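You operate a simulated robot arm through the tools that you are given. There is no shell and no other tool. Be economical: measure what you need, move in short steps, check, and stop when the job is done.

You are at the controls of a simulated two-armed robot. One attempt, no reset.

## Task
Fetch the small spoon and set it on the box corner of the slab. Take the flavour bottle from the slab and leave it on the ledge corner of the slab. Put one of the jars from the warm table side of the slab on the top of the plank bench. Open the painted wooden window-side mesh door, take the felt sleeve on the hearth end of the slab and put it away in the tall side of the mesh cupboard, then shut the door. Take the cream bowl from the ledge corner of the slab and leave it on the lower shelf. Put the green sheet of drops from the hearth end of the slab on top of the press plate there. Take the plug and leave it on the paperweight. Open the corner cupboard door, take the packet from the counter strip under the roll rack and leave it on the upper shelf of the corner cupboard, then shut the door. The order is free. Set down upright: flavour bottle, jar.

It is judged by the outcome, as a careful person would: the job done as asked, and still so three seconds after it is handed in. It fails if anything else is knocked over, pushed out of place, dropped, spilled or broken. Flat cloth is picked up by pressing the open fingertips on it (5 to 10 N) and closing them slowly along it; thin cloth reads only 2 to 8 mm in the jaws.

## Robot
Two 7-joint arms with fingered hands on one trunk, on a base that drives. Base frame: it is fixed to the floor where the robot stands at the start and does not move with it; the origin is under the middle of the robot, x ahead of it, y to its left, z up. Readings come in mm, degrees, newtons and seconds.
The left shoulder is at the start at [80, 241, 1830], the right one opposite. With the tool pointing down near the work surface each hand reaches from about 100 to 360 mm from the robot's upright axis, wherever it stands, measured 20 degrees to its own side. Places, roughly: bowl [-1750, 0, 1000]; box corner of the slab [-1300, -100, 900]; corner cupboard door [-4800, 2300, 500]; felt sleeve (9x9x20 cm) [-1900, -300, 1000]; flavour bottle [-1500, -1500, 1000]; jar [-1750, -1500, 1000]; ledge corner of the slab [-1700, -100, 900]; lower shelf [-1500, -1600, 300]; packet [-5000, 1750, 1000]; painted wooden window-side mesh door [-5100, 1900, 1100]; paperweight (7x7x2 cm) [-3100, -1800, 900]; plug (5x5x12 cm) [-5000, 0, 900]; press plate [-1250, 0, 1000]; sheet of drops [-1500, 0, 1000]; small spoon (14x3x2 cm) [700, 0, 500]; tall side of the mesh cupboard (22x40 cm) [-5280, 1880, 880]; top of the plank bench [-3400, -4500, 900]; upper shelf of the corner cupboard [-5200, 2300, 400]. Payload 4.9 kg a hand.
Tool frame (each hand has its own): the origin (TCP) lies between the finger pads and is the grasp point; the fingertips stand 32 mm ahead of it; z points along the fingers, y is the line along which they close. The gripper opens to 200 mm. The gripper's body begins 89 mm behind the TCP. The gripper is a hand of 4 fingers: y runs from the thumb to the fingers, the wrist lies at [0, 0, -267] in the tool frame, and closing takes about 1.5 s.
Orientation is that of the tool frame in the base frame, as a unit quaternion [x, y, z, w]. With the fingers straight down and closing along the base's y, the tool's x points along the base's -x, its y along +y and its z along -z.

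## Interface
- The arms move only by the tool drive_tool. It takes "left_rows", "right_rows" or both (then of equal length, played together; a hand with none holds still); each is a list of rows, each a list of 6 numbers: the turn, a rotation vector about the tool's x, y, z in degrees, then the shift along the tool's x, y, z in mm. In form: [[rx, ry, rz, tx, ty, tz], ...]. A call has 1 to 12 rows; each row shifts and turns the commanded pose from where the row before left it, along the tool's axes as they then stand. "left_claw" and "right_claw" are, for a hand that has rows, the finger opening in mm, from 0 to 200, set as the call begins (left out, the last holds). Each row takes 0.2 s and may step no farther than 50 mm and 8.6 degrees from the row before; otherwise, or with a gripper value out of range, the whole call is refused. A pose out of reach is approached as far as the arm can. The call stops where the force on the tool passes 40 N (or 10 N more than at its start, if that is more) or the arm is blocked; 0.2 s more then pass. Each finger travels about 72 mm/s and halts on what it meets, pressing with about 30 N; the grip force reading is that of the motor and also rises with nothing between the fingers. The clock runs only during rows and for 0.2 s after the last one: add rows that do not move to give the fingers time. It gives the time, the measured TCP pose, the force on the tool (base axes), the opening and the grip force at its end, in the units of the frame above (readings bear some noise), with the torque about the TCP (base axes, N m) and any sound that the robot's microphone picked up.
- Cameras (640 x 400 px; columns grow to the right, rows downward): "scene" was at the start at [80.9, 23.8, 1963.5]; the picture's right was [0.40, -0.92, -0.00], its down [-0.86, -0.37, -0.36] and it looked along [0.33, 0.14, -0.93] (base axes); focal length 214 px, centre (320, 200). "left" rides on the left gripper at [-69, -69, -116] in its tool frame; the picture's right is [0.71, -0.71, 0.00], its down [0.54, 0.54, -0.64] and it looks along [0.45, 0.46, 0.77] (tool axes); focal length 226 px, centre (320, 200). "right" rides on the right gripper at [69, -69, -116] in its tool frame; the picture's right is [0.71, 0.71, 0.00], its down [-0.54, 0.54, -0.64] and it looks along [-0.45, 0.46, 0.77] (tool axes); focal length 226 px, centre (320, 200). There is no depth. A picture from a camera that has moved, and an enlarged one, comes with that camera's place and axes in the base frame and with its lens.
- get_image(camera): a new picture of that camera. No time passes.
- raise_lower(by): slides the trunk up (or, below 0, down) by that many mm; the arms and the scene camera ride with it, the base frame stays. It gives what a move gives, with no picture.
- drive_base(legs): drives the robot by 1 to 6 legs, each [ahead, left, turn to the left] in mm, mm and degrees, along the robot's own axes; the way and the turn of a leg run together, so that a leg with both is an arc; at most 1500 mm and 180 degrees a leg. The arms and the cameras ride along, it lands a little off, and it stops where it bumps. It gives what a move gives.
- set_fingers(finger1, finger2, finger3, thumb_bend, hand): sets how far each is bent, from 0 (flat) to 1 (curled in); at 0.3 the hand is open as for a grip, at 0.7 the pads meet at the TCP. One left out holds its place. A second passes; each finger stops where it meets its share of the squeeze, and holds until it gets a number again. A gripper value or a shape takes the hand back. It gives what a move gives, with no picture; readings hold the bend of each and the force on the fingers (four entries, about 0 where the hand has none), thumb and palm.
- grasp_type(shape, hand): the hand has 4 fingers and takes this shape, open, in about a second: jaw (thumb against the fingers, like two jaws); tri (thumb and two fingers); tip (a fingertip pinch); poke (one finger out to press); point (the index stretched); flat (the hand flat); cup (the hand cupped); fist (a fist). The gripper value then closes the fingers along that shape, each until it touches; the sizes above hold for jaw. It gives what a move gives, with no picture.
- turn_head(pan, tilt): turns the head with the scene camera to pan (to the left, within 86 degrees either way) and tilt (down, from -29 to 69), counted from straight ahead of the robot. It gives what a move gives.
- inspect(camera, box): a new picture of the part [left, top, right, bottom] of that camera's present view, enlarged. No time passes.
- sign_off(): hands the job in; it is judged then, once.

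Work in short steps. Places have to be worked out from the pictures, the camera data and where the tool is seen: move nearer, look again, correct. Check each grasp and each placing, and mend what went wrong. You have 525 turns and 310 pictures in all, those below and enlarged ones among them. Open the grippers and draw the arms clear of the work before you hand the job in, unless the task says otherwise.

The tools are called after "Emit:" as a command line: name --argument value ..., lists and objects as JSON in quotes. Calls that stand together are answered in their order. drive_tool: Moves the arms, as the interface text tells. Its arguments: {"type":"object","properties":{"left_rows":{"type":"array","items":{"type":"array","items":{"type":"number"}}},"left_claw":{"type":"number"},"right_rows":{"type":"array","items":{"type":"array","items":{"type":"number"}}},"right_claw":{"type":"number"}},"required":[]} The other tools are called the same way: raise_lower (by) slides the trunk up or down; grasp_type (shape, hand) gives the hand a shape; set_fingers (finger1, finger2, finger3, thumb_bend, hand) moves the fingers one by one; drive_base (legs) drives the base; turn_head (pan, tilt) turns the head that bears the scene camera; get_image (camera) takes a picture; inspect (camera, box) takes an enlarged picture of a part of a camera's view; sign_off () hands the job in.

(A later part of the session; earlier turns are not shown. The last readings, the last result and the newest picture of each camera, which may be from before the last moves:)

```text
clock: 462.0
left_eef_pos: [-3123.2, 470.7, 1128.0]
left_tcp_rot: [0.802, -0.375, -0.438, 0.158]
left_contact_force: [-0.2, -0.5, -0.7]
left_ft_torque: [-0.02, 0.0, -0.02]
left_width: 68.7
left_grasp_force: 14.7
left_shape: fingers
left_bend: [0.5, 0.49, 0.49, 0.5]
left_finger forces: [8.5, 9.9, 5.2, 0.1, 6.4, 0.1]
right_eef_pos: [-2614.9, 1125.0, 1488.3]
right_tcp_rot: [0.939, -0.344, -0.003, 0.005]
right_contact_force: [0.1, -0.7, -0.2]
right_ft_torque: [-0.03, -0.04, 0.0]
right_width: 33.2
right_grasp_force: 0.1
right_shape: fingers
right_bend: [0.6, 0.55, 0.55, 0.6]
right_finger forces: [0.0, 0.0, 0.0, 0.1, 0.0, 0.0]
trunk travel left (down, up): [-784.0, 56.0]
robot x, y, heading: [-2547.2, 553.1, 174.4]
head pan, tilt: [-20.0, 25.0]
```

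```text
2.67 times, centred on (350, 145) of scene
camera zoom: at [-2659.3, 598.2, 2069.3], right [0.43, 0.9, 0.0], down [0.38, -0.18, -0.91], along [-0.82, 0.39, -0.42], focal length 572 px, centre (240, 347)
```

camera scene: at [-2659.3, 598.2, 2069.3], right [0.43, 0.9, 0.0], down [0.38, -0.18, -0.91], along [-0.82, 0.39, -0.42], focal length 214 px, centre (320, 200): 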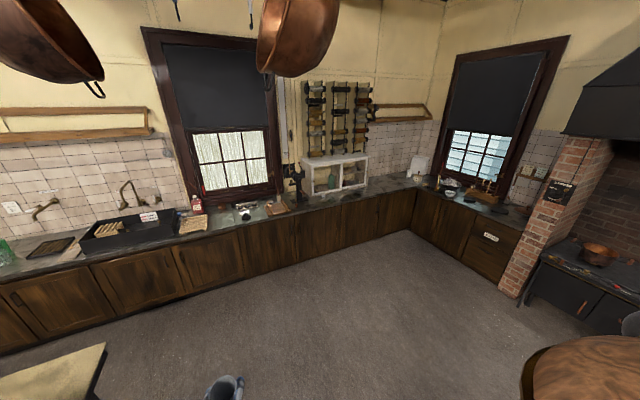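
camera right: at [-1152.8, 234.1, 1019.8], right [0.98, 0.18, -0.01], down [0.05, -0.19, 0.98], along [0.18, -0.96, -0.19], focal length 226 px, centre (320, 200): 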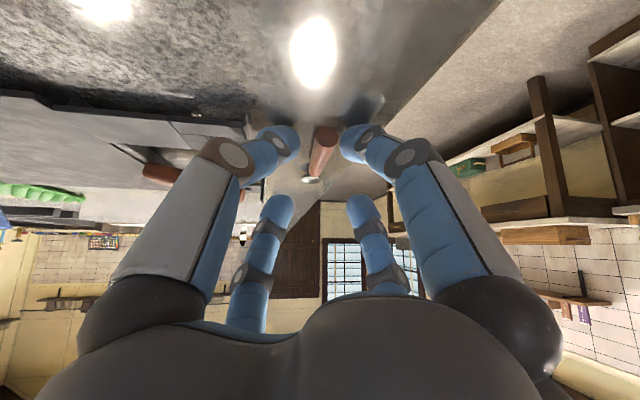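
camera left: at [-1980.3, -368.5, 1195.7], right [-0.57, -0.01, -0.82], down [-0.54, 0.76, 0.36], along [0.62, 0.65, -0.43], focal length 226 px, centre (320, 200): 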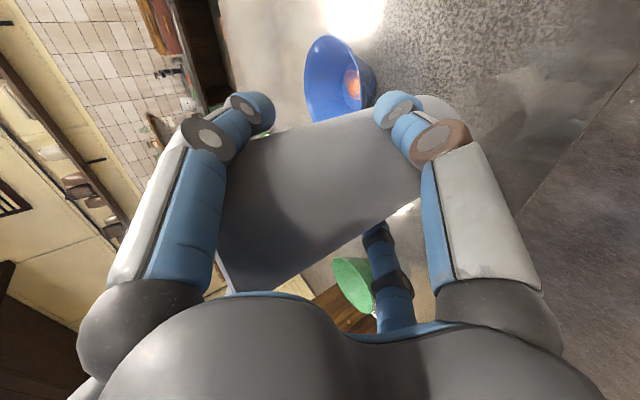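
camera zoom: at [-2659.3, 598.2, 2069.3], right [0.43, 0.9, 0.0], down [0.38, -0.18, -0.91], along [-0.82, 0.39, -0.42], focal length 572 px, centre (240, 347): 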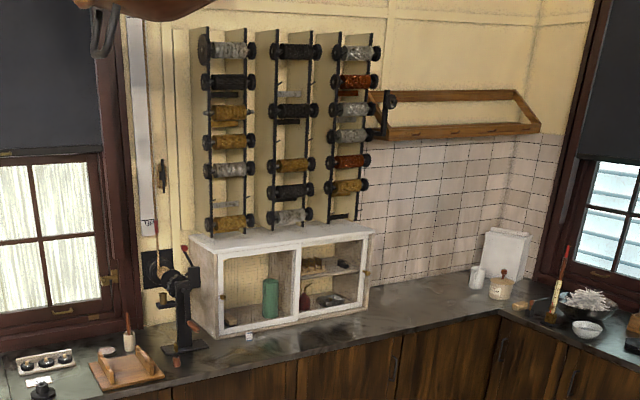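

Left (window-side) compartment is the tall one. Lower trunk a bit to pass under the hanging pots, drive toward the counter.

Emit:
raise_lower --by -150

Emit:
drive_base --legs '[[0, 0, 5.6], [1250, 0, 0], [0, -1290, 0]]'

Emit:
turn_head --pan 0 --tilt 25

Emit:
get_image --camera "scene"

```text
clock: 463.8
left_eef_pos: [-3124.4, 470.3, 979.2]
left_tcp_rot: [0.801, -0.375, -0.439, 0.157]
left_contact_force: [-0.1, 0.0, -1.1]
left_ft_torque: [0.0, 0.0, -0.04]
left_width: 68.4
left_grasp_force: 15.2
left_shape: fingers
left_bend: [0.5, 0.49, 0.49, 0.5]
left_finger forces: [8.4, 10.0, 5.2, 0.0, 6.5, 0.0]
right_eef_pos: [-2616.5, 1125.9, 1336.9]
right_tcp_rot: [0.939, -0.344, -0.002, 0.006]
right_contact_force: [0.3, 0.6, 0.2]
right_ft_torque: [0.02, 0.01, 0.01]
right_width: 32.8
right_grasp_force: 0.1
right_shape: fingers
right_bend: [0.6, 0.55, 0.55, 0.6]
right_finger forces: [0.0, 0.0, 0.0, 0.1, 0.0, 0.0]
trunk travel left (down, up): [-634.0, 206.0]
robot x, y, heading: [-2546.7, 553.0, 174.3]
head pan, tilt: [-20.0, 25.0]
```

```text
clock: 476.8
left_eef_pos: [-4361.0, 1723.8, 978.8]
left_tcp_rot: [0.814, -0.346, -0.432, 0.174]
left_contact_force: [-0.5, 0.1, -1.4]
left_ft_torque: [0.03, 0.02, -0.05]
left_width: 68.4
left_grasp_force: 15.3
left_shape: fingers
left_bend: [0.5, 0.49, 0.49, 0.5]
left_finger forces: [8.3, 10.0, 5.2, 0.0, 6.4, 0.0]
right_eef_pos: [-3901.6, 2414.4, 1339.6]
right_tcp_rot: [0.95, -0.311, -0.003, 0.005]
right_contact_force: [0.9, 0.0, -0.3]
right_ft_torque: [0.03, -0.02, 0.01]
right_width: 32.5
right_grasp_force: 0.0
right_shape: fingers
right_bend: [0.6, 0.55, 0.55, 0.6]
right_finger forces: [0.1, 0.0, 0.0, 0.0, 0.0, 0.0]
trunk travel left (down, up): [-634.0, 206.0]
robot x, y, heading: [-3794.0, 1848.5, 178.3]
head pan, tilt: [-20.0, 25.0]
```

```text
clock: 477.6
left_eef_pos: [-4361.9, 1724.3, 979.3]
left_tcp_rot: [0.814, -0.347, -0.432, 0.174]
left_contact_force: [-0.7, 0.0, -1.2]
left_ft_torque: [0.02, -0.07, 0.03]
left_width: 68.3
left_grasp_force: 14.7
left_shape: fingers
left_bend: [0.5, 0.49, 0.49, 0.5]
left_finger forces: [8.4, 10.0, 5.2, 0.0, 6.4, 0.0]
right_eef_pos: [-3901.8, 2415.3, 1336.9]
right_tcp_rot: [0.95, -0.311, -0.003, 0.005]
right_contact_force: [-0.7, -0.1, -0.2]
right_ft_torque: [-0.02, 0.0, -0.01]
right_width: 32.9
right_grasp_force: 0.1
right_shape: fingers
right_bend: [0.6, 0.55, 0.55, 0.6]
right_finger forces: [0.1, 0.1, 0.0, 0.0, 0.0, 0.0]
trunk travel left (down, up): [-634.0, 206.0]
robot x, y, heading: [-3792.2, 1850.8, 178.2]
head pan, tilt: [0.0, 25.0]
```

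```text
140 pictures are left
camera scene: at [-3913.7, 1855.1, 1919.3], right [0.03, 1.0, 0.0], down [0.42, -0.01, -0.91], along [-0.91, 0.03, -0.42], focal length 214 px, centre (320, 200)
```

scene: 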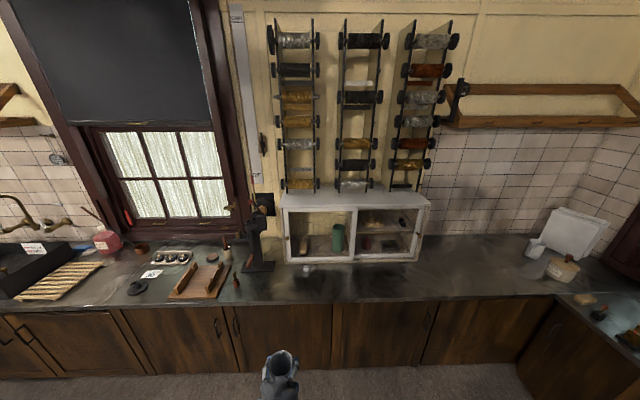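

Zoom on the cupboard, packet and the corner cabinet.

Emit:
inspect --camera "scene" --box '[230, 180, 450, 310]'

Emit:
inspect --camera "scene" --box '[400, 220, 640, 400]'

```text
2.91 times, centred on (340, 245) of scene
camera zoom: at [-3913.7, 1855.1, 1919.3], right [0.03, 1.0, 0.0], down [0.42, -0.01, -0.91], along [-0.91, 0.03, -0.42], focal length 624 px, centre (262, 69)
```

zoom: 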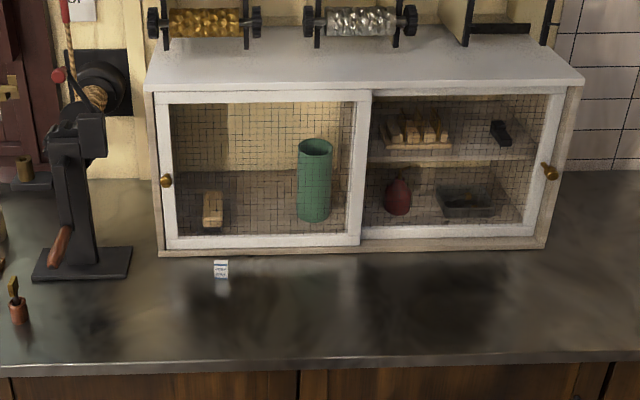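

```text
2.22 times, centred on (520, 310) of scene
camera zoom: at [-3913.7, 1855.1, 1919.3], right [0.03, 1.0, 0.0], down [0.42, -0.01, -0.91], along [-0.91, 0.03, -0.42], focal length 477 px, centre (-124, -44)
```

zoom: 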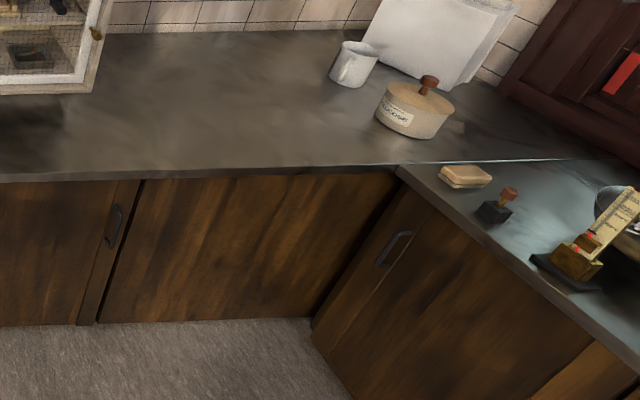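

It looks like a two-panel front: window-side panel y≈1660–2150, knob ≈(-5085,1679,1090); counter z≈900, front edge x≈-4770. Raise the trunk, pull the left hand (sleeve) back, and orient the right hand forward.

Emit:
raise_lower --by 150

Emit:
drive_tool --left_rows '[[0, 0, 0, 15, -16, -32], [0, 0, 0, 15, -16, -32], [0, 0, 0, 15, -16, -32], [0, 0, 0, 15, -16, -32], [0, 0, 0, 15, -16, -32], [0, 0, 0, 15, -16, -32]]' --right_rows '[[0, 0, -7.2, 0, 0, 0], [0, 0, -7.2, 0, 0, 0], [0, 0, -7.2, 0, 0, 0], [0, 0, -7.2, 0, 0, 0], [0, 0, -7.2, 0, 0, 0], [0, 0, 0, 0, 0, 0]]'

```text
clock: 479.3
left_eef_pos: [-4361.2, 1724.4, 1128.4]
left_tcp_rot: [0.814, -0.347, -0.432, 0.174]
left_contact_force: [0.4, 0.0, -1.3]
left_ft_torque: [-0.03, 0.01, -0.01]
left_width: 68.3
left_grasp_force: 14.9
left_shape: fingers
left_bend: [0.5, 0.49, 0.49, 0.5]
left_finger forces: [8.3, 10.0, 5.1, 0.1, 6.4, 0.1]
right_eef_pos: [-3901.8, 2415.2, 1487.6]
right_tcp_rot: [0.951, -0.311, -0.003, 0.006]
right_contact_force: [-0.8, -0.7, -0.1]
right_ft_torque: [-0.01, 0.03, -0.02]
right_width: 32.9
right_grasp_force: 0.0
right_shape: fingers
right_bend: [0.6, 0.55, 0.55, 0.6]
right_finger forces: [0.1, 0.1, 0.0, 0.1, 0.0, 0.0]
trunk travel left (down, up): [-784.0, 56.0]
robot x, y, heading: [-3790.6, 1848.1, 178.3]
head pan, tilt: [0.0, 25.0]
```

```text
clock: 480.9
left_eef_pos: [-4161.4, 1638.3, 1133.2]
left_tcp_rot: [0.802, -0.346, -0.433, 0.224]
left_contact_force: [-0.4, 0.8, -1.4]
left_ft_torque: [0.01, -0.05, 0.02]
left_width: 66.3
left_grasp_force: 15.3
left_shape: fingers
left_bend: [0.51, 0.49, 0.49, 0.5]
left_finger forces: [8.7, 10.1, 5.1, 0.1, 6.8, 0.1]
right_eef_pos: [-3903.8, 2399.8, 1495.8]
right_tcp_rot: [1.0, 0.0, -0.004, 0.0]
right_contact_force: [0.2, -0.2, -0.3]
right_ft_torque: [-0.02, 0.04, -0.06]
right_width: 33.1
right_grasp_force: 0.1
right_shape: fingers
right_bend: [0.6, 0.55, 0.55, 0.6]
right_finger forces: [0.0, 0.0, 0.1, 0.0, 0.0, 0.0]
trunk travel left (down, up): [-784.0, 56.0]
robot x, y, heading: [-3789.1, 1850.4, 178.2]
head pan, tilt: [0.0, 25.0]
stopped in row 6 (left hand): the arm was blocked; the commanded pose is now the measured one
```

Bring the right hand forward and inward, lower.

Emit:
drive_tool --right_rows '[[0, 0, 0, -25, 27, 17], [0, 0, 0, -25, 27, 17], [0, 0, 0, -25, 27, 17], [0, 0, 0, -25, 27, 17], [0, 0, 0, -25, 27, 17], [0, 0, 0, -25, 27, 17], [0, 0, 0, -25, 27, 17], [0, 0, 0, -25, 27, 17], [0, 0, 0, -25, 27, 17], [0, 0, 0, -25, 27, 17], [0, 0, 0, -25, 27, 17], [0, 0, 0, -25, 27, 17]]'

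Emit:
drive_tool --right_rows '[[0, -8, 0, 0, 0, 0], [0, -8, 0, 0, 0, 0], [0, -8, 0, 0, 0, 0], [0, -8, 0, 0, 0, 0], [0, -8, 0, 0, 0, 0], [0, -8, 0, 0, 0, 0], [0, -8, 0, 0, 0, 0], [0, -8, 0, 0, 0, 0], [0, -8, 0, 0, 0, 0], [0, 0, 0, 0, 0, 0]]'

```text
clock: 483.5
left_eef_pos: [-4159.7, 1639.6, 1132.5]
left_tcp_rot: [0.804, -0.346, -0.431, 0.222]
left_contact_force: [0.4, 0.1, -2.0]
left_ft_torque: [-0.03, -0.01, -0.01]
left_width: 65.9
left_grasp_force: 15.3
left_shape: fingers
left_bend: [0.51, 0.49, 0.49, 0.5]
left_finger forces: [8.7, 10.0, 5.1, 0.0, 6.8, 0.0]
right_eef_pos: [-4225.3, 2135.4, 1280.7]
right_tcp_rot: [1.0, -0.001, -0.003, -0.001]
right_contact_force: [0.0, 0.0, -0.4]
right_ft_torque: [-0.02, -0.01, -0.03]
right_width: 33.2
right_grasp_force: 0.0
right_shape: fingers
right_bend: [0.6, 0.55, 0.55, 0.6]
right_finger forces: [0.1, 0.0, 0.1, 0.1, 0.1, 0.0]
right hand out of reach, approached as far as the arm can: row 1, 2, 3, 4, 5
trunk travel left (down, up): [-784.0, 56.0]
robot x, y, heading: [-3791.9, 1848.1, 178.3]
head pan, tilt: [0.0, 25.0]
```

```text
clock: 485.7
left_eef_pos: [-4160.3, 1639.1, 1130.8]
left_tcp_rot: [0.803, -0.346, -0.431, 0.222]
left_contact_force: [0.3, -0.3, -1.2]
left_ft_torque: [0.0, 0.01, 0.0]
left_width: 66.0
left_grasp_force: 15.5
left_shape: fingers
left_bend: [0.51, 0.49, 0.49, 0.5]
left_finger forces: [8.7, 10.1, 5.1, 0.1, 6.7, 0.1]
right_eef_pos: [-4226.8, 2135.0, 1281.7]
right_tcp_rot: [0.807, 0.0, -0.591, -0.003]
right_contact_force: [0.4, 0.2, -0.6]
right_ft_torque: [-0.02, 0.0, 0.03]
right_width: 32.8
right_grasp_force: 0.0
right_shape: fingers
right_bend: [0.6, 0.55, 0.55, 0.6]
right_finger forces: [0.1, 0.0, 0.0, 0.0, 0.1, 0.0]
trunk travel left (down, up): [-784.0, 56.0]
robot x, y, heading: [-3788.7, 1845.7, 178.2]
head pan, tilt: [0.0, 25.0]
```

Right hand points forward (18° down). Lower it 183 and extend 150 forward.

Emit:
drive_tool --right_rows '[[0, 0, 0, 22, 0, 33], [0, 0, 0, 22, 0, 33], [0, 0, 0, 22, 0, 33], [0, 0, 0, 22, 0, 33], [0, 0, 0, 22, 0, 33], [0, 0, 0, 22, 0, 33], [0, 0, 0, 0, 0, 0]]'

Emit:
get_image --camera "right"

```text
clock: 487.3
left_eef_pos: [-4160.4, 1639.3, 1131.1]
left_tcp_rot: [0.803, -0.345, -0.432, 0.221]
left_contact_force: [0.1, -0.1, 0.0]
left_ft_torque: [0.01, -0.03, 0.0]
left_width: 66.2
left_grasp_force: 15.2
left_shape: fingers
left_bend: [0.51, 0.49, 0.49, 0.5]
left_finger forces: [8.7, 10.1, 5.2, 0.0, 6.7, 0.0]
right_eef_pos: [-4374.8, 2133.9, 1097.4]
right_tcp_rot: [0.807, 0.0, -0.59, -0.002]
right_contact_force: [0.7, -0.1, 0.4]
right_ft_torque: [-0.01, 0.0, 0.01]
right_width: 33.0
right_grasp_force: 0.1
right_shape: fingers
right_bend: [0.6, 0.55, 0.55, 0.6]
right_finger forces: [0.0, 0.0, 0.0, 0.1, 0.1, 0.1]
trunk travel left (down, up): [-784.0, 56.0]
robot x, y, heading: [-3788.6, 1848.1, 178.3]
head pan, tilt: [0.0, 25.0]
```

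```text
137 pictures are left
camera right: at [-4243.6, 2203.4, 1066.1], right [0.21, -0.71, -0.68], down [0.45, -0.54, 0.71], along [-0.87, -0.45, 0.2], focal length 226 px, centre (320, 200)
```

right: 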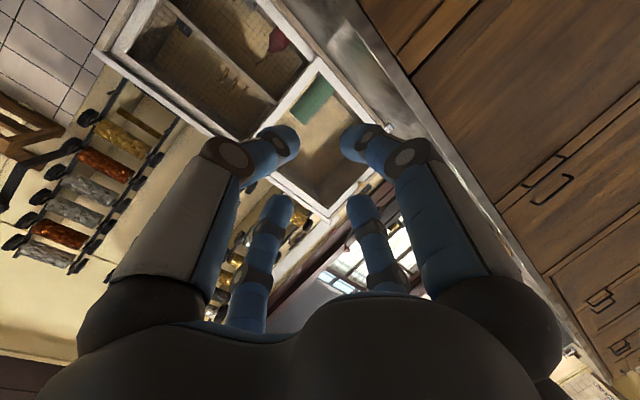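

Slide left 455 and forward 430, then look.

Emit:
drive_base --legs '[[0, 450, 1.7], [430, 0, 0]]'

Emit:
turn_head --pan -15 --tilt 40

Emit:
get_image --camera "scene"

Emit:
get_image --camera "right"

```text
clock: 492.4
left_eef_pos: [-4590.6, 1155.6, 1130.6]
left_tcp_rot: [0.811, -0.329, -0.427, 0.23]
left_contact_force: [0.1, 0.4, -0.4]
left_ft_torque: [0.0, -0.03, 0.03]
left_width: 66.2
left_grasp_force: 15.6
left_shape: fingers
left_bend: [0.51, 0.49, 0.49, 0.5]
left_finger forces: [8.7, 10.0, 5.0, 0.0, 6.7, 0.0]
right_eef_pos: [-4826.3, 1641.4, 1097.9]
right_tcp_rot: [0.807, 0.017, -0.59, 0.01]
right_contact_force: [0.0, 0.8, 0.8]
right_ft_torque: [0.02, -0.03, -0.01]
right_width: 32.9
right_grasp_force: 0.0
right_shape: fingers
right_bend: [0.6, 0.55, 0.55, 0.6]
right_finger forces: [0.0, 0.1, 0.1, 0.0, 0.0, 0.0]
trunk travel left (down, up): [-784.0, 56.0]
robot x, y, heading: [-4233.3, 1379.6, -179.2]
head pan, tilt: [0.0, 25.0]
```

```text
clock: 493.1
left_eef_pos: [-4589.9, 1155.7, 1132.1]
left_tcp_rot: [0.81, -0.329, -0.427, 0.231]
left_contact_force: [0.9, -0.2, -1.3]
left_ft_torque: [-0.04, 0.03, 0.0]
left_width: 65.7
left_grasp_force: 15.1
left_shape: fingers
left_bend: [0.51, 0.49, 0.49, 0.5]
left_finger forces: [8.7, 9.9, 5.1, 0.0, 6.5, 0.0]
right_eef_pos: [-4826.7, 1641.3, 1096.2]
right_tcp_rot: [0.807, 0.018, -0.59, 0.011]
right_contact_force: [0.7, 0.3, 0.0]
right_ft_torque: [-0.02, 0.04, 0.02]
right_width: 32.8
right_grasp_force: 0.1
right_shape: fingers
right_bend: [0.6, 0.55, 0.55, 0.6]
right_finger forces: [0.0, 0.0, 0.1, 0.1, 0.1, 0.0]
trunk travel left (down, up): [-784.0, 56.0]
robot x, y, heading: [-4233.0, 1381.7, -179.6]
head pan, tilt: [-15.0, 40.0]
```

```text
136 pictures are left
camera scene: at [-4346.8, 1380.5, 2046.0], right [0.25, 0.97, 0.01], down [0.62, -0.15, -0.77], along [-0.74, 0.2, -0.64], focal length 214 px, centre (320, 200)
```

scene: 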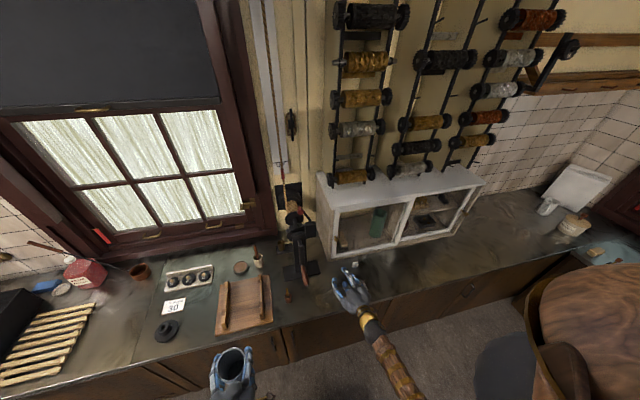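

```text
135 pictures are left
camera right: at [-4697.8, 1717.0, 1066.4], right [0.24, -0.7, -0.68], down [0.47, -0.53, 0.71], along [-0.85, -0.49, 0.2], focal length 226 px, centre (320, 200)
```

right: 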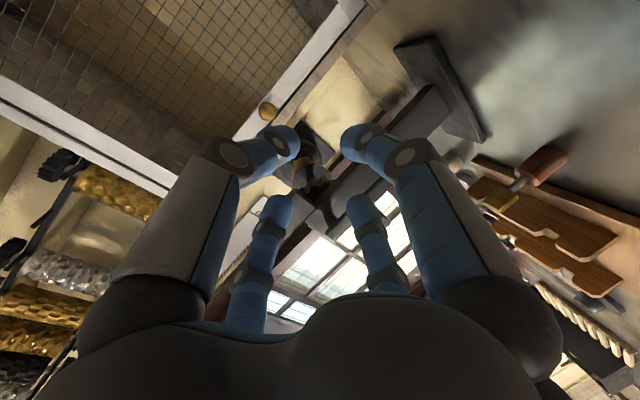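

Knob at ≈(-5085,1675,1092); the crank machine is just to its left. Zoom the scene to judge clearance.

Emit:
inspect --camera "scene" --box '[250, 160, 450, 320]'

```text
2.50 times, centred on (350, 240) of scene
camera zoom: at [-4346.8, 1380.5, 2046.0], right [0.25, 0.97, 0.01], down [0.62, -0.15, -0.77], along [-0.74, 0.2, -0.64], focal length 536 px, centre (245, 100)
```

zoom: 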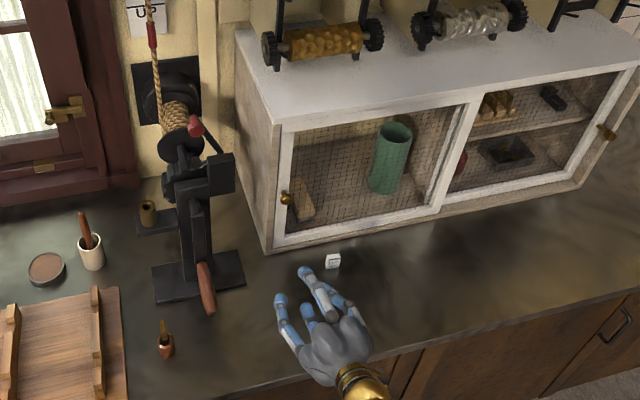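

Doors look like sliding panels (window-side one in front). I'll take the knob with all four fingertips and slide it toward +y. Approach: right 34, forward 140.

Emit:
drive_base --legs '[[0, -36, 0], [140, 0, 0]]'

Emit:
set_fingers --hand "right" --finger1 0.54 --finger2 0.54 --finger3 0.54 --thumb_bend 0.54

Emit:
get_image --camera "right"

```text
clock: 494.9
left_eef_pos: [-4725.6, 1190.9, 1132.4]
left_tcp_rot: [0.809, -0.328, -0.429, 0.232]
left_contact_force: [0.4, 0.5, -0.7]
left_ft_torque: [0.01, 0.01, 0.01]
left_width: 66.2
left_grasp_force: 14.5
left_shape: fingers
left_bend: [0.51, 0.49, 0.49, 0.5]
left_finger forces: [8.8, 9.9, 5.2, 0.0, 6.6, 0.0]
right_eef_pos: [-4960.1, 1677.7, 1099.5]
right_tcp_rot: [0.807, 0.016, -0.591, 0.009]
right_contact_force: [-0.3, -0.3, 0.2]
right_ft_torque: [0.01, 0.0, 0.02]
right_width: 33.2
right_grasp_force: 0.0
right_shape: fingers
right_bend: [0.6, 0.55, 0.55, 0.6]
right_finger forces: [0.0, 0.1, 0.0, 0.0, 0.0, 0.1]
trunk travel left (down, up): [-784.0, 56.0]
robot x, y, heading: [-4367.9, 1414.7, -179.5]
head pan, tilt: [-15.0, 40.0]
```

```text
clock: 495.9
left_eef_pos: [-4724.8, 1190.9, 1131.8]
left_tcp_rot: [0.809, -0.328, -0.428, 0.232]
left_contact_force: [0.0, 0.2, -1.0]
left_ft_torque: [0.0, -0.03, -0.02]
left_width: 65.8
left_grasp_force: 15.3
left_shape: fingers
left_bend: [0.51, 0.49, 0.49, 0.5]
left_finger forces: [8.8, 10.1, 5.1, 0.0, 6.5, 0.0]
right_eef_pos: [-4959.8, 1677.7, 1098.7]
right_tcp_rot: [0.806, 0.017, -0.592, 0.01]
right_contact_force: [0.0, 0.5, -1.0]
right_ft_torque: [-0.01, -0.04, 0.02]
right_width: 54.1
right_grasp_force: 0.1
right_shape: fingers
right_bend: [0.54, 0.54, 0.54, 0.54]
right_finger forces: [0.1, 0.0, 0.0, 0.0, 0.1, 0.1]
trunk travel left (down, up): [-784.0, 56.0]
robot x, y, heading: [-4372.3, 1416.1, -179.1]
head pan, tilt: [-15.0, 40.0]
```

```text
133 pictures are left
camera right: at [-4831.9, 1752.2, 1067.5], right [0.24, -0.7, -0.68], down [0.47, -0.53, 0.71], along [-0.85, -0.49, 0.2], focal length 226 px, centre (320, 200)
```

right: 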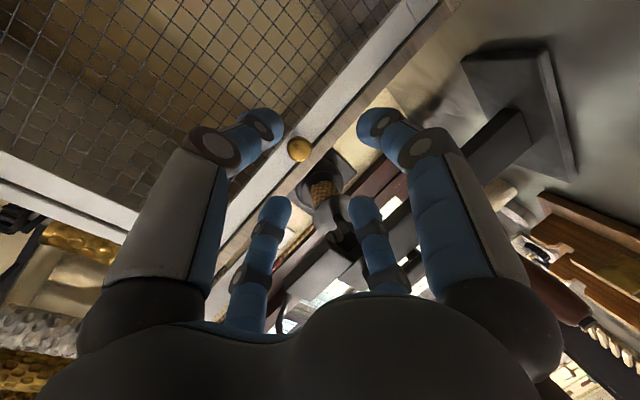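

Knob well centred. Advance 80 with the arm, then check.

Emit:
drive_tool --right_rows '[[0, 0, 0, -8, 1, 19], [0, 0, 0, -8, 1, 19], [0, 0, 0, -7, 1, 19], [0, 0, 0, -7, 0, 19], [0, 0, 0, 0, 0, 0]]'

Emit:
get_image --camera "right"

```text
clock: 497.1
left_eef_pos: [-4724.7, 1190.7, 1132.0]
left_tcp_rot: [0.809, -0.329, -0.428, 0.232]
left_contact_force: [-0.3, 0.7, -0.6]
left_ft_torque: [0.05, -0.03, -0.01]
left_width: 66.1
left_grasp_force: 15.1
left_shape: fingers
left_bend: [0.51, 0.49, 0.49, 0.5]
left_finger forces: [8.7, 10.1, 5.0, 0.0, 6.6, 0.1]
right_eef_pos: [-5040.7, 1669.8, 1104.9]
right_tcp_rot: [0.806, 0.017, -0.592, 0.01]
right_contact_force: [0.6, 0.5, -0.3]
right_ft_torque: [-0.01, 0.0, 0.0]
right_width: 54.3
right_grasp_force: 0.1
right_shape: fingers
right_bend: [0.54, 0.54, 0.54, 0.54]
right_finger forces: [0.0, 0.0, 0.0, 0.0, 0.0, 0.0]
trunk travel left (down, up): [-784.0, 56.0]
robot x, y, heading: [-4367.2, 1416.5, -179.2]
head pan, tilt: [-15.0, 40.0]
```

```text
132 pictures are left
camera right: at [-4912.1, 1743.7, 1072.9], right [0.24, -0.7, -0.68], down [0.47, -0.53, 0.71], along [-0.85, -0.49, 0.2], focal length 226 px, centre (320, 200)
```

right: 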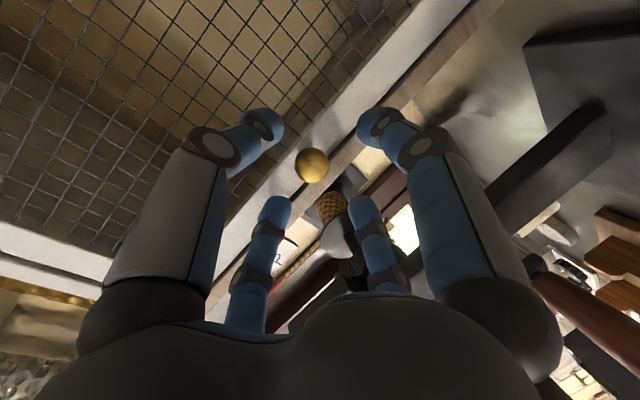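

Shift +y 6 and advance 14, then close on the knob.

Emit:
drive_tool --right_rows '[[0, 0, 0, -4, -6, 14], [0, 0, 0, 0, 0, 0]]'

Emit:
set_fingers --hand "right" --finger1 0.68 --finger2 0.68 --finger3 0.68 --thumb_bend 0.68

Emit:
get_image --camera "right"

```text
clock: 497.7
left_eef_pos: [-4724.5, 1191.9, 1133.4]
left_tcp_rot: [0.809, -0.328, -0.429, 0.231]
left_contact_force: [-0.9, -0.2, -0.9]
left_ft_torque: [0.04, -0.06, 0.02]
left_width: 66.3
left_grasp_force: 15.5
left_shape: fingers
left_bend: [0.51, 0.49, 0.49, 0.5]
left_finger forces: [8.7, 10.1, 5.1, 0.1, 6.5, 0.0]
right_eef_pos: [-5055.0, 1676.8, 1104.0]
right_tcp_rot: [0.806, 0.017, -0.591, 0.01]
right_contact_force: [21.2, -1.7, 6.5]
right_ft_torque: [0.02, 0.95, 0.05]
right_width: 54.2
right_grasp_force: 10.8
right_shape: fingers
right_bend: [0.54, 0.54, 0.56, 0.54]
right_finger forces: [0.1, 0.0, 21.6, 0.0, 0.0, 0.1]
trunk travel left (down, up): [-784.0, 56.0]
robot x, y, heading: [-4365.6, 1417.5, -179.3]
head pan, tilt: [-15.0, 40.0]
```

```text
clock: 498.7
left_eef_pos: [-4725.4, 1190.8, 1132.6]
left_tcp_rot: [0.809, -0.328, -0.428, 0.232]
left_contact_force: [-0.3, 0.5, -1.4]
left_ft_torque: [0.02, -0.01, -0.01]
left_width: 66.3
left_grasp_force: 14.9
left_shape: fingers
left_bend: [0.51, 0.49, 0.49, 0.5]
left_finger forces: [8.7, 10.0, 5.1, 0.0, 6.6, 0.0]
right_eef_pos: [-5055.6, 1675.1, 1103.7]
right_tcp_rot: [0.806, 0.017, -0.592, 0.01]
right_contact_force: [-2.6, 0.0, -1.5]
right_ft_torque: [0.0, 0.04, -0.01]
right_width: 14.9
right_grasp_force: 7.2
right_shape: fingers
right_bend: [0.65, 0.65, 0.66, 0.66]
right_finger forces: [3.7, 3.9, 3.1, 0.0, 3.9, 0.0]
trunk travel left (down, up): [-784.0, 56.0]
robot x, y, heading: [-4366.4, 1415.4, -179.4]
head pan, tilt: [-15.0, 40.0]
```

```text
131 pictures are left
camera right: at [-4928.4, 1750.3, 1072.7], right [0.24, -0.7, -0.68], down [0.47, -0.53, 0.71], along [-0.85, -0.49, 0.2], focal length 226 px, centre (320, 200)
```

right: 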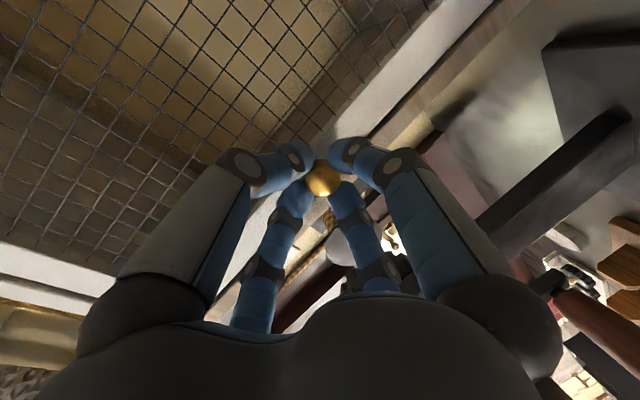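

Knob gripped by all four fingertips. Tighten and try sliding +y 20 mm.

Emit:
set_fingers --hand "right" --finger1 0.73 --finger2 0.73 --finger3 0.73 --thumb_bend 0.73

Emit:
drive_tool --right_rows '[[0, 0, 0, 0, -7, 0], [0, 0, 0, 0, -7, 0], [0, 0, 0, 0, -7, 0], [0, 0, 0, 0, 0, 0]]'

Emit:
get_image --camera "right"

```text
clock: 499.7
left_eef_pos: [-4725.3, 1190.3, 1131.5]
left_tcp_rot: [0.81, -0.328, -0.428, 0.232]
left_contact_force: [-0.3, 0.3, -1.9]
left_ft_torque: [-0.01, -0.02, -0.01]
left_width: 66.0
left_grasp_force: 15.6
left_shape: fingers
left_bend: [0.51, 0.49, 0.49, 0.5]
left_finger forces: [8.8, 10.0, 5.0, 0.0, 6.6, 0.1]
right_eef_pos: [-5056.4, 1674.6, 1104.7]
right_tcp_rot: [0.806, 0.017, -0.591, 0.01]
right_contact_force: [-8.8, 1.9, -1.2]
right_ft_torque: [0.03, 0.03, -0.02]
right_width: 13.5
right_grasp_force: 17.2
right_shape: fingers
right_bend: [0.66, 0.65, 0.66, 0.67]
right_finger forces: [7.6, 8.5, 8.0, 0.1, 10.3, 0.0]
trunk travel left (down, up): [-784.0, 56.0]
robot x, y, heading: [-4366.6, 1414.9, -179.2]
head pan, tilt: [-15.0, 40.0]
```

```text
clock: 500.7
left_eef_pos: [-4723.8, 1191.3, 1133.9]
left_tcp_rot: [0.81, -0.328, -0.428, 0.232]
left_contact_force: [-0.3, 0.0, -2.4]
left_ft_torque: [0.01, -0.02, -0.01]
left_width: 66.2
left_grasp_force: 15.1
left_shape: fingers
left_bend: [0.51, 0.49, 0.49, 0.5]
left_finger forces: [8.8, 9.9, 5.2, 0.0, 6.7, 0.1]
right_eef_pos: [-5056.8, 1698.5, 1104.2]
right_tcp_rot: [0.806, 0.017, -0.591, 0.011]
right_contact_force: [-7.5, 0.2, -2.3]
right_ft_torque: [-0.04, 0.0, 0.04]
right_width: 13.7
right_grasp_force: 17.0
right_shape: fingers
right_bend: [0.66, 0.65, 0.66, 0.67]
right_finger forces: [8.0, 9.8, 7.9, 0.1, 9.5, 0.0]
trunk travel left (down, up): [-784.0, 56.0]
robot x, y, heading: [-4365.7, 1419.4, -179.3]
head pan, tilt: [-15.0, 40.0]
```

```text
130 pictures are left
camera right: at [-4928.3, 1773.4, 1072.9], right [0.24, -0.7, -0.68], down [0.47, -0.53, 0.71], along [-0.85, -0.49, 0.2], focal length 226 px, centre (320, 200)
```

right: 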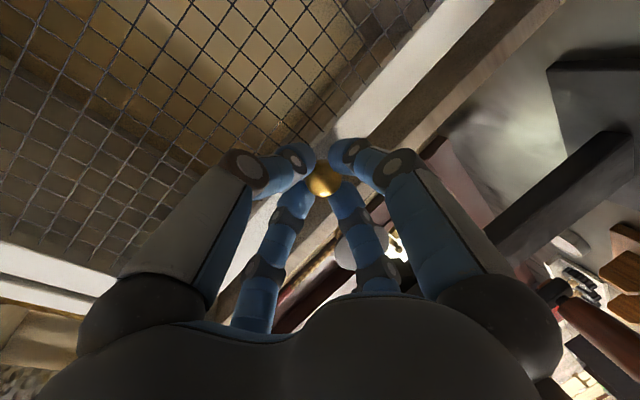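

It slides. Continue sliding using the base, 180 mm.

Emit:
drive_base --legs '[[0, -180, 0]]'

Emit:
get_image --camera "right"

```text
clock: 502.2
left_eef_pos: [-4726.7, 1378.5, 1133.7]
left_tcp_rot: [0.81, -0.328, -0.428, 0.231]
left_contact_force: [-0.3, 0.2, -1.7]
left_ft_torque: [0.0, -0.04, -0.02]
left_width: 66.2
left_grasp_force: 15.2
left_shape: fingers
left_bend: [0.51, 0.49, 0.49, 0.5]
left_finger forces: [8.8, 10.0, 5.1, 0.1, 6.6, 0.0]
right_eef_pos: [-5057.2, 1888.4, 1104.3]
right_tcp_rot: [0.807, 0.017, -0.591, 0.01]
right_contact_force: [11.5, 0.4, 1.6]
right_ft_torque: [-0.02, -0.13, 0.06]
right_width: 13.5
right_grasp_force: 23.6
right_shape: fingers
right_bend: [0.65, 0.65, 0.66, 0.67]
right_finger forces: [9.8, 13.5, 8.2, 0.0, 14.9, 0.0]
trunk travel left (down, up): [-784.0, 56.0]
robot x, y, heading: [-4370.8, 1603.2, -179.4]
head pan, tilt: [-15.0, 40.0]
```

```text
129 pictures are left
camera right: at [-4929.2, 1961.7, 1072.8], right [0.24, -0.7, -0.68], down [0.47, -0.53, 0.71], along [-0.85, -0.49, 0.2], focal length 226 px, centre (320, 200)
```

right: 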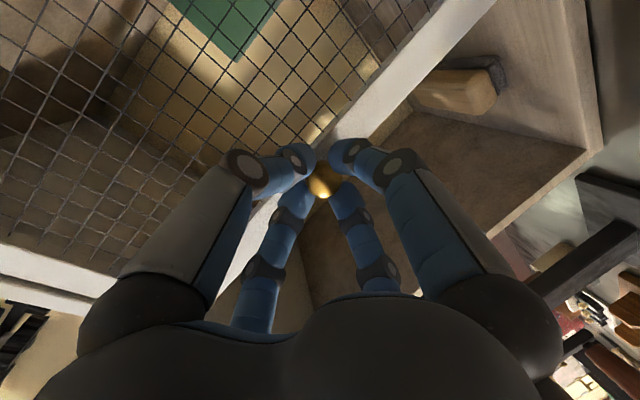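

Door slides nicely; the left side is opening. Slide 220 more.

Emit:
drive_base --legs '[[0, -210, 0]]'

Emit:
get_image --camera "scene"

```text
clock: 503.9
left_eef_pos: [-4728.7, 1581.0, 1131.8]
left_tcp_rot: [0.81, -0.327, -0.427, 0.232]
left_contact_force: [-0.1, 0.0, -0.9]
left_ft_torque: [0.0, 0.0, -0.02]
left_width: 65.9
left_grasp_force: 15.3
left_shape: fingers
left_bend: [0.51, 0.49, 0.49, 0.5]
left_finger forces: [8.7, 9.9, 5.2, 0.1, 6.5, 0.0]
right_eef_pos: [-5063.1, 2086.2, 1105.5]
right_tcp_rot: [0.806, 0.019, -0.592, 0.013]
right_contact_force: [-2.4, -24.1, -0.3]
right_ft_torque: [-0.16, 0.01, 0.39]
right_width: 0.6
right_grasp_force: 10.5
right_shape: fingers
right_bend: [0.68, 0.58, 0.69, 0.72]
right_finger forces: [0.0, 21.7, 0.1, 0.0, 0.1, 0.0]
trunk travel left (down, up): [-784.0, 56.0]
robot x, y, heading: [-4374.7, 1809.7, -179.0]
head pan, tilt: [-15.0, 40.0]
```

```text
128 pictures are left
camera scene: at [-4483.9, 1807.1, 2046.0], right [0.24, 0.97, 0.01], down [0.62, -0.15, -0.77], along [-0.74, 0.19, -0.64], focal length 214 px, centre (320, 200)
```

scene: 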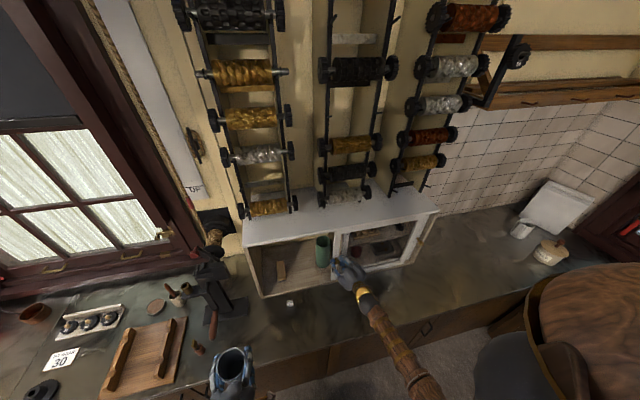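

Door fully open. Open the right fingertips and retreat the right hand.

Emit:
set_fingers --hand "right" --finger1 0.55 --finger2 0.52 --finger3 0.55 --thumb_bend 0.55

Emit:
drive_tool --right_rows '[[0, 0, 0, 9, 0, -28], [0, 0, 0, 9, 0, -28], [0, 0, 0, 9, 0, -28], [0, 0, 0, 0, -20, -30], [0, 0, 0, 0, -30, -30], [0, 0, 0, 0, -30, -30]]'

Emit:
inspect --camera "scene" --box '[190, 190, 450, 320]'

```text
clock: 504.9
left_eef_pos: [-4728.9, 1582.1, 1132.5]
left_tcp_rot: [0.81, -0.327, -0.428, 0.233]
left_contact_force: [-0.4, 0.3, -1.1]
left_ft_torque: [0.01, -0.03, 0.02]
left_width: 66.0
left_grasp_force: 14.8
left_shape: fingers
left_bend: [0.51, 0.49, 0.49, 0.5]
left_finger forces: [8.8, 10.0, 5.1, 0.0, 6.5, 0.0]
right_eef_pos: [-5061.7, 2087.9, 1103.7]
right_tcp_rot: [0.808, 0.018, -0.589, 0.012]
right_contact_force: [29.7, -1.5, -7.8]
right_ft_torque: [-0.18, -0.34, -0.86]
right_width: 46.4
right_grasp_force: 15.0
right_shape: fingers
right_bend: [0.55, 0.52, 0.6, 0.56]
right_finger forces: [0.0, 0.0, 9.3, 0.0, 21.0, 0.0]
trunk travel left (down, up): [-784.0, 56.0]
robot x, y, heading: [-4372.4, 1809.4, -179.1]
head pan, tilt: [-15.0, 40.0]
```

```text
clock: 506.3
left_eef_pos: [-4727.9, 1581.6, 1132.9]
left_tcp_rot: [0.81, -0.327, -0.427, 0.232]
left_contact_force: [-0.2, 0.2, -1.5]
left_ft_torque: [0.01, -0.04, -0.03]
left_width: 66.2
left_grasp_force: 15.0
left_shape: fingers
left_bend: [0.51, 0.49, 0.49, 0.5]
left_finger forces: [8.9, 9.9, 5.1, 0.0, 6.5, 0.0]
right_eef_pos: [-4894.2, 2176.1, 1133.8]
right_tcp_rot: [0.806, 0.019, -0.592, 0.013]
right_contact_force: [-0.1, -0.3, -0.6]
right_ft_torque: [0.01, 0.01, -0.01]
right_width: 50.7
right_grasp_force: 0.0
right_shape: fingers
right_bend: [0.55, 0.52, 0.55, 0.55]
right_finger forces: [0.0, 0.0, 0.0, 0.1, 0.0, 0.1]
trunk travel left (down, up): [-784.0, 56.0]
robot x, y, heading: [-4373.8, 1809.1, -179.0]
head pan, tilt: [-15.0, 40.0]
```

```text
2.46 times, centred on (320, 255) of scene
camera zoom: at [-4483.6, 1807.6, 2046.1], right [0.24, 0.97, 0.01], down [0.62, -0.15, -0.77], along [-0.74, 0.19, -0.64], focal length 528 px, centre (320, 65)
```

zoom: 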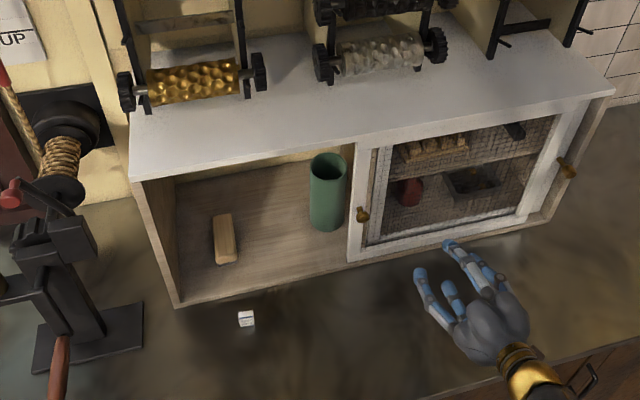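

Compartment open; target for sleeve ≈(-5185,1883) between the block (y≈1757) and green cylinder (y≈2020). The packet is at ≈(-5018,1787). Slide the base right 270 and straighten the sleeve.

Emit:
drive_base --legs '[[0, -270, -1]]'

Emit:
drive_tool --left_rows '[[3.7, 0, -3.8, 0, 0, 0], [0, 0, 0, -10, 10, 28], [0, 0, 0, -10, 10, 28], [0, 0, 0, -10, 10, 28], [0, 0, 0, -10, 10, 28], [0, 0, 0, -10, 10, 28], [0, 0, 0, 0, 0, 0]]'

Emit:
get_image --camera "scene"

```text
clock: 508.2
left_eef_pos: [-4735.5, 1867.5, 1132.9]
left_tcp_rot: [0.806, -0.336, -0.431, 0.227]
left_contact_force: [-0.1, -0.9, -1.9]
left_ft_torque: [0.05, 0.0, 0.0]
left_width: 65.8
left_grasp_force: 15.2
left_shape: fingers
left_bend: [0.51, 0.49, 0.49, 0.5]
left_finger forces: [8.8, 10.0, 5.0, 0.0, 6.4, 0.0]
right_eef_pos: [-4884.5, 2464.1, 1135.0]
right_tcp_rot: [0.806, 0.01, -0.592, 0.005]
right_contact_force: [1.0, 0.0, -0.8]
right_ft_torque: [0.0, 0.0, 0.01]
right_width: 50.7
right_grasp_force: 0.0
right_shape: fingers
right_bend: [0.55, 0.52, 0.55, 0.55]
right_finger forces: [0.0, 0.0, 0.1, 0.0, 0.1, 0.0]
trunk travel left (down, up): [-784.0, 56.0]
robot x, y, heading: [-4370.6, 2086.4, 179.4]
head pan, tilt: [-15.0, 40.0]
```

```text
clock: 509.6
left_eef_pos: [-4748.9, 1921.7, 1039.6]
left_tcp_rot: [0.849, -0.368, -0.36, 0.116]
left_contact_force: [-3.6, -1.6, -4.5]
left_ft_torque: [0.12, -0.09, -0.09]
left_width: 65.4
left_grasp_force: 15.5
left_shape: fingers
left_bend: [0.51, 0.49, 0.5, 0.51]
left_finger forces: [8.7, 10.5, 5.1, 0.1, 6.6, 0.1]
right_eef_pos: [-4885.2, 2461.8, 1132.1]
right_tcp_rot: [0.805, 0.011, -0.593, 0.005]
right_contact_force: [-3.8, -0.9, -1.2]
right_ft_torque: [0.06, 0.03, -0.13]
right_width: 50.5
right_grasp_force: 0.0
right_shape: fingers
right_bend: [0.55, 0.52, 0.55, 0.55]
right_finger forces: [0.0, 0.1, 0.0, 0.0, 0.1, 0.1]
trunk travel left (down, up): [-784.0, 56.0]
robot x, y, heading: [-4370.4, 2086.8, 179.7]
head pan, tilt: [-15.0, 40.0]
stopped in row 7 (left hand): the arm was blocked; the commanded pose is now the measured one
```

```text
126 pictures are left
camera scene: at [-4483.5, 2082.6, 2041.7], right [0.26, 0.96, 0.01], down [0.62, -0.16, -0.77], along [-0.74, 0.21, -0.64], focal length 214 px, centre (320, 200)
```

scene: 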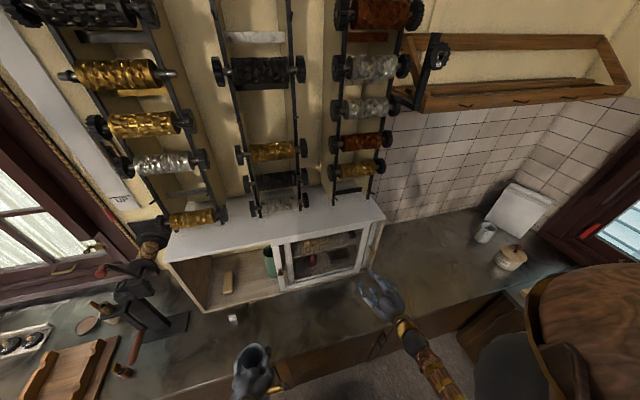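

The left arm is blocked, likely by the right arm/body. Raise the trunk, and move the right hand outward and back.

Emit:
raise_lower --by 54

Emit:
drive_base --legs '[[-120, 0, 0]]'

Emit:
drive_tool --right_rows '[[0, 0, 0, 0, -35, -20], [0, 0, 0, 0, -35, -20], [0, 0, 0, 0, -35, -20], [0, 0, 0, 0, -35, -20], [0, 0, 0, 0, -35, -20], [0, 0, 0, 0, 0, 0]]'

Emit:
get_image --camera "left"

```text
clock: 510.6
left_eef_pos: [-4750.4, 1925.5, 1104.9]
left_tcp_rot: [0.848, -0.369, -0.362, 0.119]
left_contact_force: [-0.2, 0.9, -1.7]
left_ft_torque: [-0.05, 0.02, 0.04]
left_width: 65.1
left_grasp_force: 14.9
left_shape: fingers
left_bend: [0.51, 0.49, 0.5, 0.51]
left_finger forces: [8.9, 10.2, 4.9, 0.0, 6.3, 0.0]
right_eef_pos: [-4884.0, 2466.5, 1190.9]
right_tcp_rot: [0.806, 0.009, -0.591, 0.006]
right_contact_force: [-0.7, 0.4, -0.6]
right_ft_torque: [0.01, 0.0, 0.06]
right_width: 50.5
right_grasp_force: 0.1
right_shape: fingers
right_bend: [0.55, 0.52, 0.55, 0.55]
right_finger forces: [0.0, 0.1, 0.0, 0.0, 0.0, 0.0]
trunk travel left (down, up): [-838.0, 2.0]
robot x, y, heading: [-4373.4, 2085.6, 179.7]
head pan, tilt: [-15.0, 40.0]
```

```text
clock: 511.8
left_eef_pos: [-4632.4, 1921.3, 1100.4]
left_tcp_rot: [0.85, -0.364, -0.361, 0.119]
left_contact_force: [0.9, 1.0, -1.5]
left_ft_torque: [0.04, 0.08, 0.06]
left_width: 65.4
left_grasp_force: 15.3
left_shape: fingers
left_bend: [0.51, 0.49, 0.5, 0.51]
left_finger forces: [8.9, 10.1, 4.9, 0.0, 6.1, 0.0]
right_eef_pos: [-4765.0, 2464.4, 1188.8]
right_tcp_rot: [0.807, 0.01, -0.591, 0.005]
right_contact_force: [-0.1, -0.3, -0.8]
right_ft_torque: [-0.01, 0.06, 0.01]
right_width: 50.6
right_grasp_force: 0.1
right_shape: fingers
right_bend: [0.55, 0.52, 0.55, 0.55]
right_finger forces: [0.0, 0.0, 0.0, 0.0, 0.0, 0.0]
trunk travel left (down, up): [-838.0, 2.0]
robot x, y, heading: [-4253.4, 2081.6, 179.5]
head pan, tilt: [-15.0, 40.0]
```

```text
clock: 513.2
left_eef_pos: [-4631.4, 1923.9, 1098.2]
left_tcp_rot: [0.848, -0.37, -0.359, 0.119]
left_contact_force: [0.0, 0.6, -2.4]
left_ft_torque: [0.02, -0.03, 0.02]
left_width: 65.4
left_grasp_force: 15.3
left_shape: fingers
left_bend: [0.51, 0.49, 0.5, 0.51]
left_finger forces: [8.8, 10.1, 4.9, 0.0, 6.2, 0.0]
right_eef_pos: [-4677.9, 2647.2, 1217.5]
right_tcp_rot: [0.806, 0.009, -0.592, 0.006]
right_contact_force: [0.5, -0.1, 0.2]
right_ft_torque: [-0.03, 0.0, 0.01]
right_width: 50.7
right_grasp_force: 0.1
right_shape: fingers
right_bend: [0.55, 0.52, 0.55, 0.55]
right_finger forces: [0.0, 0.0, 0.1, 0.1, 0.1, 0.0]
trunk travel left (down, up): [-838.0, 2.0]
robot x, y, heading: [-4252.0, 2084.6, 179.2]
head pan, tilt: [-15.0, 40.0]
```

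```text
125 pictures are left
camera left: at [-4544.2, 2013.9, 1187.0], right [0.71, -0.01, -0.7], down [0.41, -0.8, 0.43], along [-0.57, -0.59, -0.57], focal length 226 px, centre (320, 200)
```

left: 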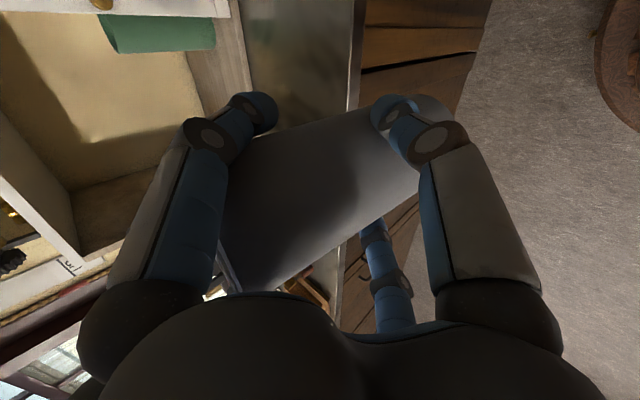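

Sleeve still held. Extend the left hand forward 200 and up 40 first, then straighten.

Emit:
drive_tool --left_rows '[[0, 0, 0, -19, 21, 18.5], [0, 0, 0, -19, 21, 18.5], [0, 0, 0, -19, 21, 18.5], [0, 0, 0, -19, 21, 18.5], [0, 0, 0, -19, 21, 18.5], [0, 0, 0, -19, 21, 18.5], [-4.35, -3.5, 0.85, 0, 0, 0], [-4.35, -3.5, 0.85, 0, 0, 0], [0, 0, 0, 0, 0, 0]]'

```text
clock: 515.4
left_eef_pos: [-4876.5, 1918.2, 1145.5]
left_tcp_rot: [0.806, -0.356, -0.437, 0.179]
left_contact_force: [-0.1, -1.1, -0.6]
left_ft_torque: [0.0, -0.14, 0.03]
left_width: 59.3
left_grasp_force: 9.5
left_shape: fingers
left_bend: [0.51, 0.51, 0.53, 0.53]
left_finger forces: [9.3, 9.7, 0.1, 0.1, 0.4, 0.0]
right_eef_pos: [-4699.6, 2658.4, 1206.1]
right_tcp_rot: [0.813, 0.005, -0.582, 0.009]
right_contact_force: [0.2, 0.7, -0.2]
right_ft_torque: [-0.05, -0.02, 0.03]
right_width: 51.1
right_grasp_force: 0.0
right_shape: fingers
right_bend: [0.55, 0.52, 0.55, 0.55]
right_finger forces: [0.1, 0.0, 0.1, 0.0, 0.1, 0.1]
trunk travel left (down, up): [-838.0, 2.0]
robot x, y, heading: [-4251.7, 2083.3, 179.5]
head pan, tilt: [-15.0, 40.0]
stopped in row 9 (left hand): the arm was blocked; the commanded pose is now the measured one
```

Finger forces changed; check the sleeve.

Emit:
get_image --camera "left"

Emit:
get_image --camera "scene"

```text
124 pictures are left
camera left: at [-4776.0, 2013.5, 1209.5], right [0.55, -0.04, -0.83], down [0.51, -0.78, 0.37], along [-0.66, -0.63, -0.41], focal length 226 px, centre (320, 200)
```

left: 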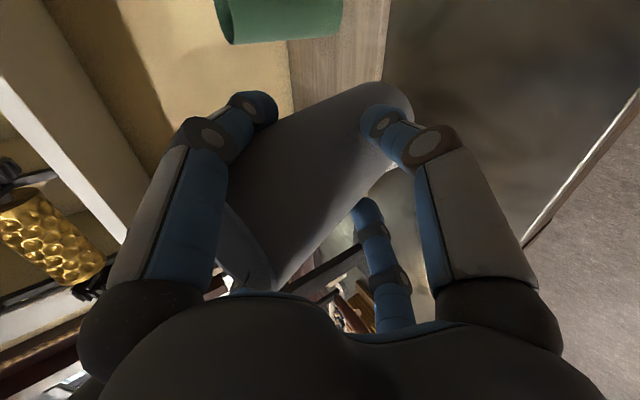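

```text
123 pictures are left
camera scene: at [-4411.0, 2109.4, 2099.4], right [0.27, 0.96, 0.01], down [0.64, -0.17, -0.75], along [-0.72, 0.21, -0.66], focal length 214 px, centre (320, 200)
```

scene: 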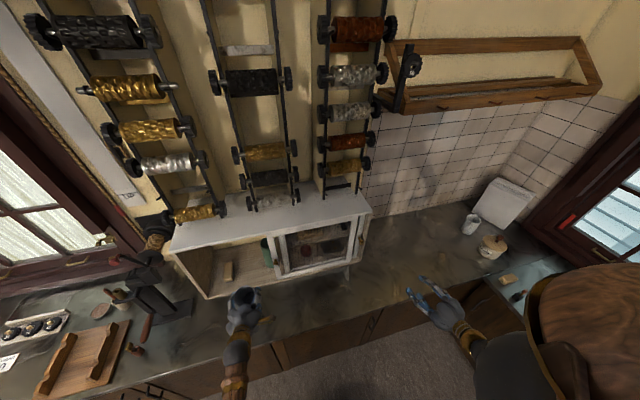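

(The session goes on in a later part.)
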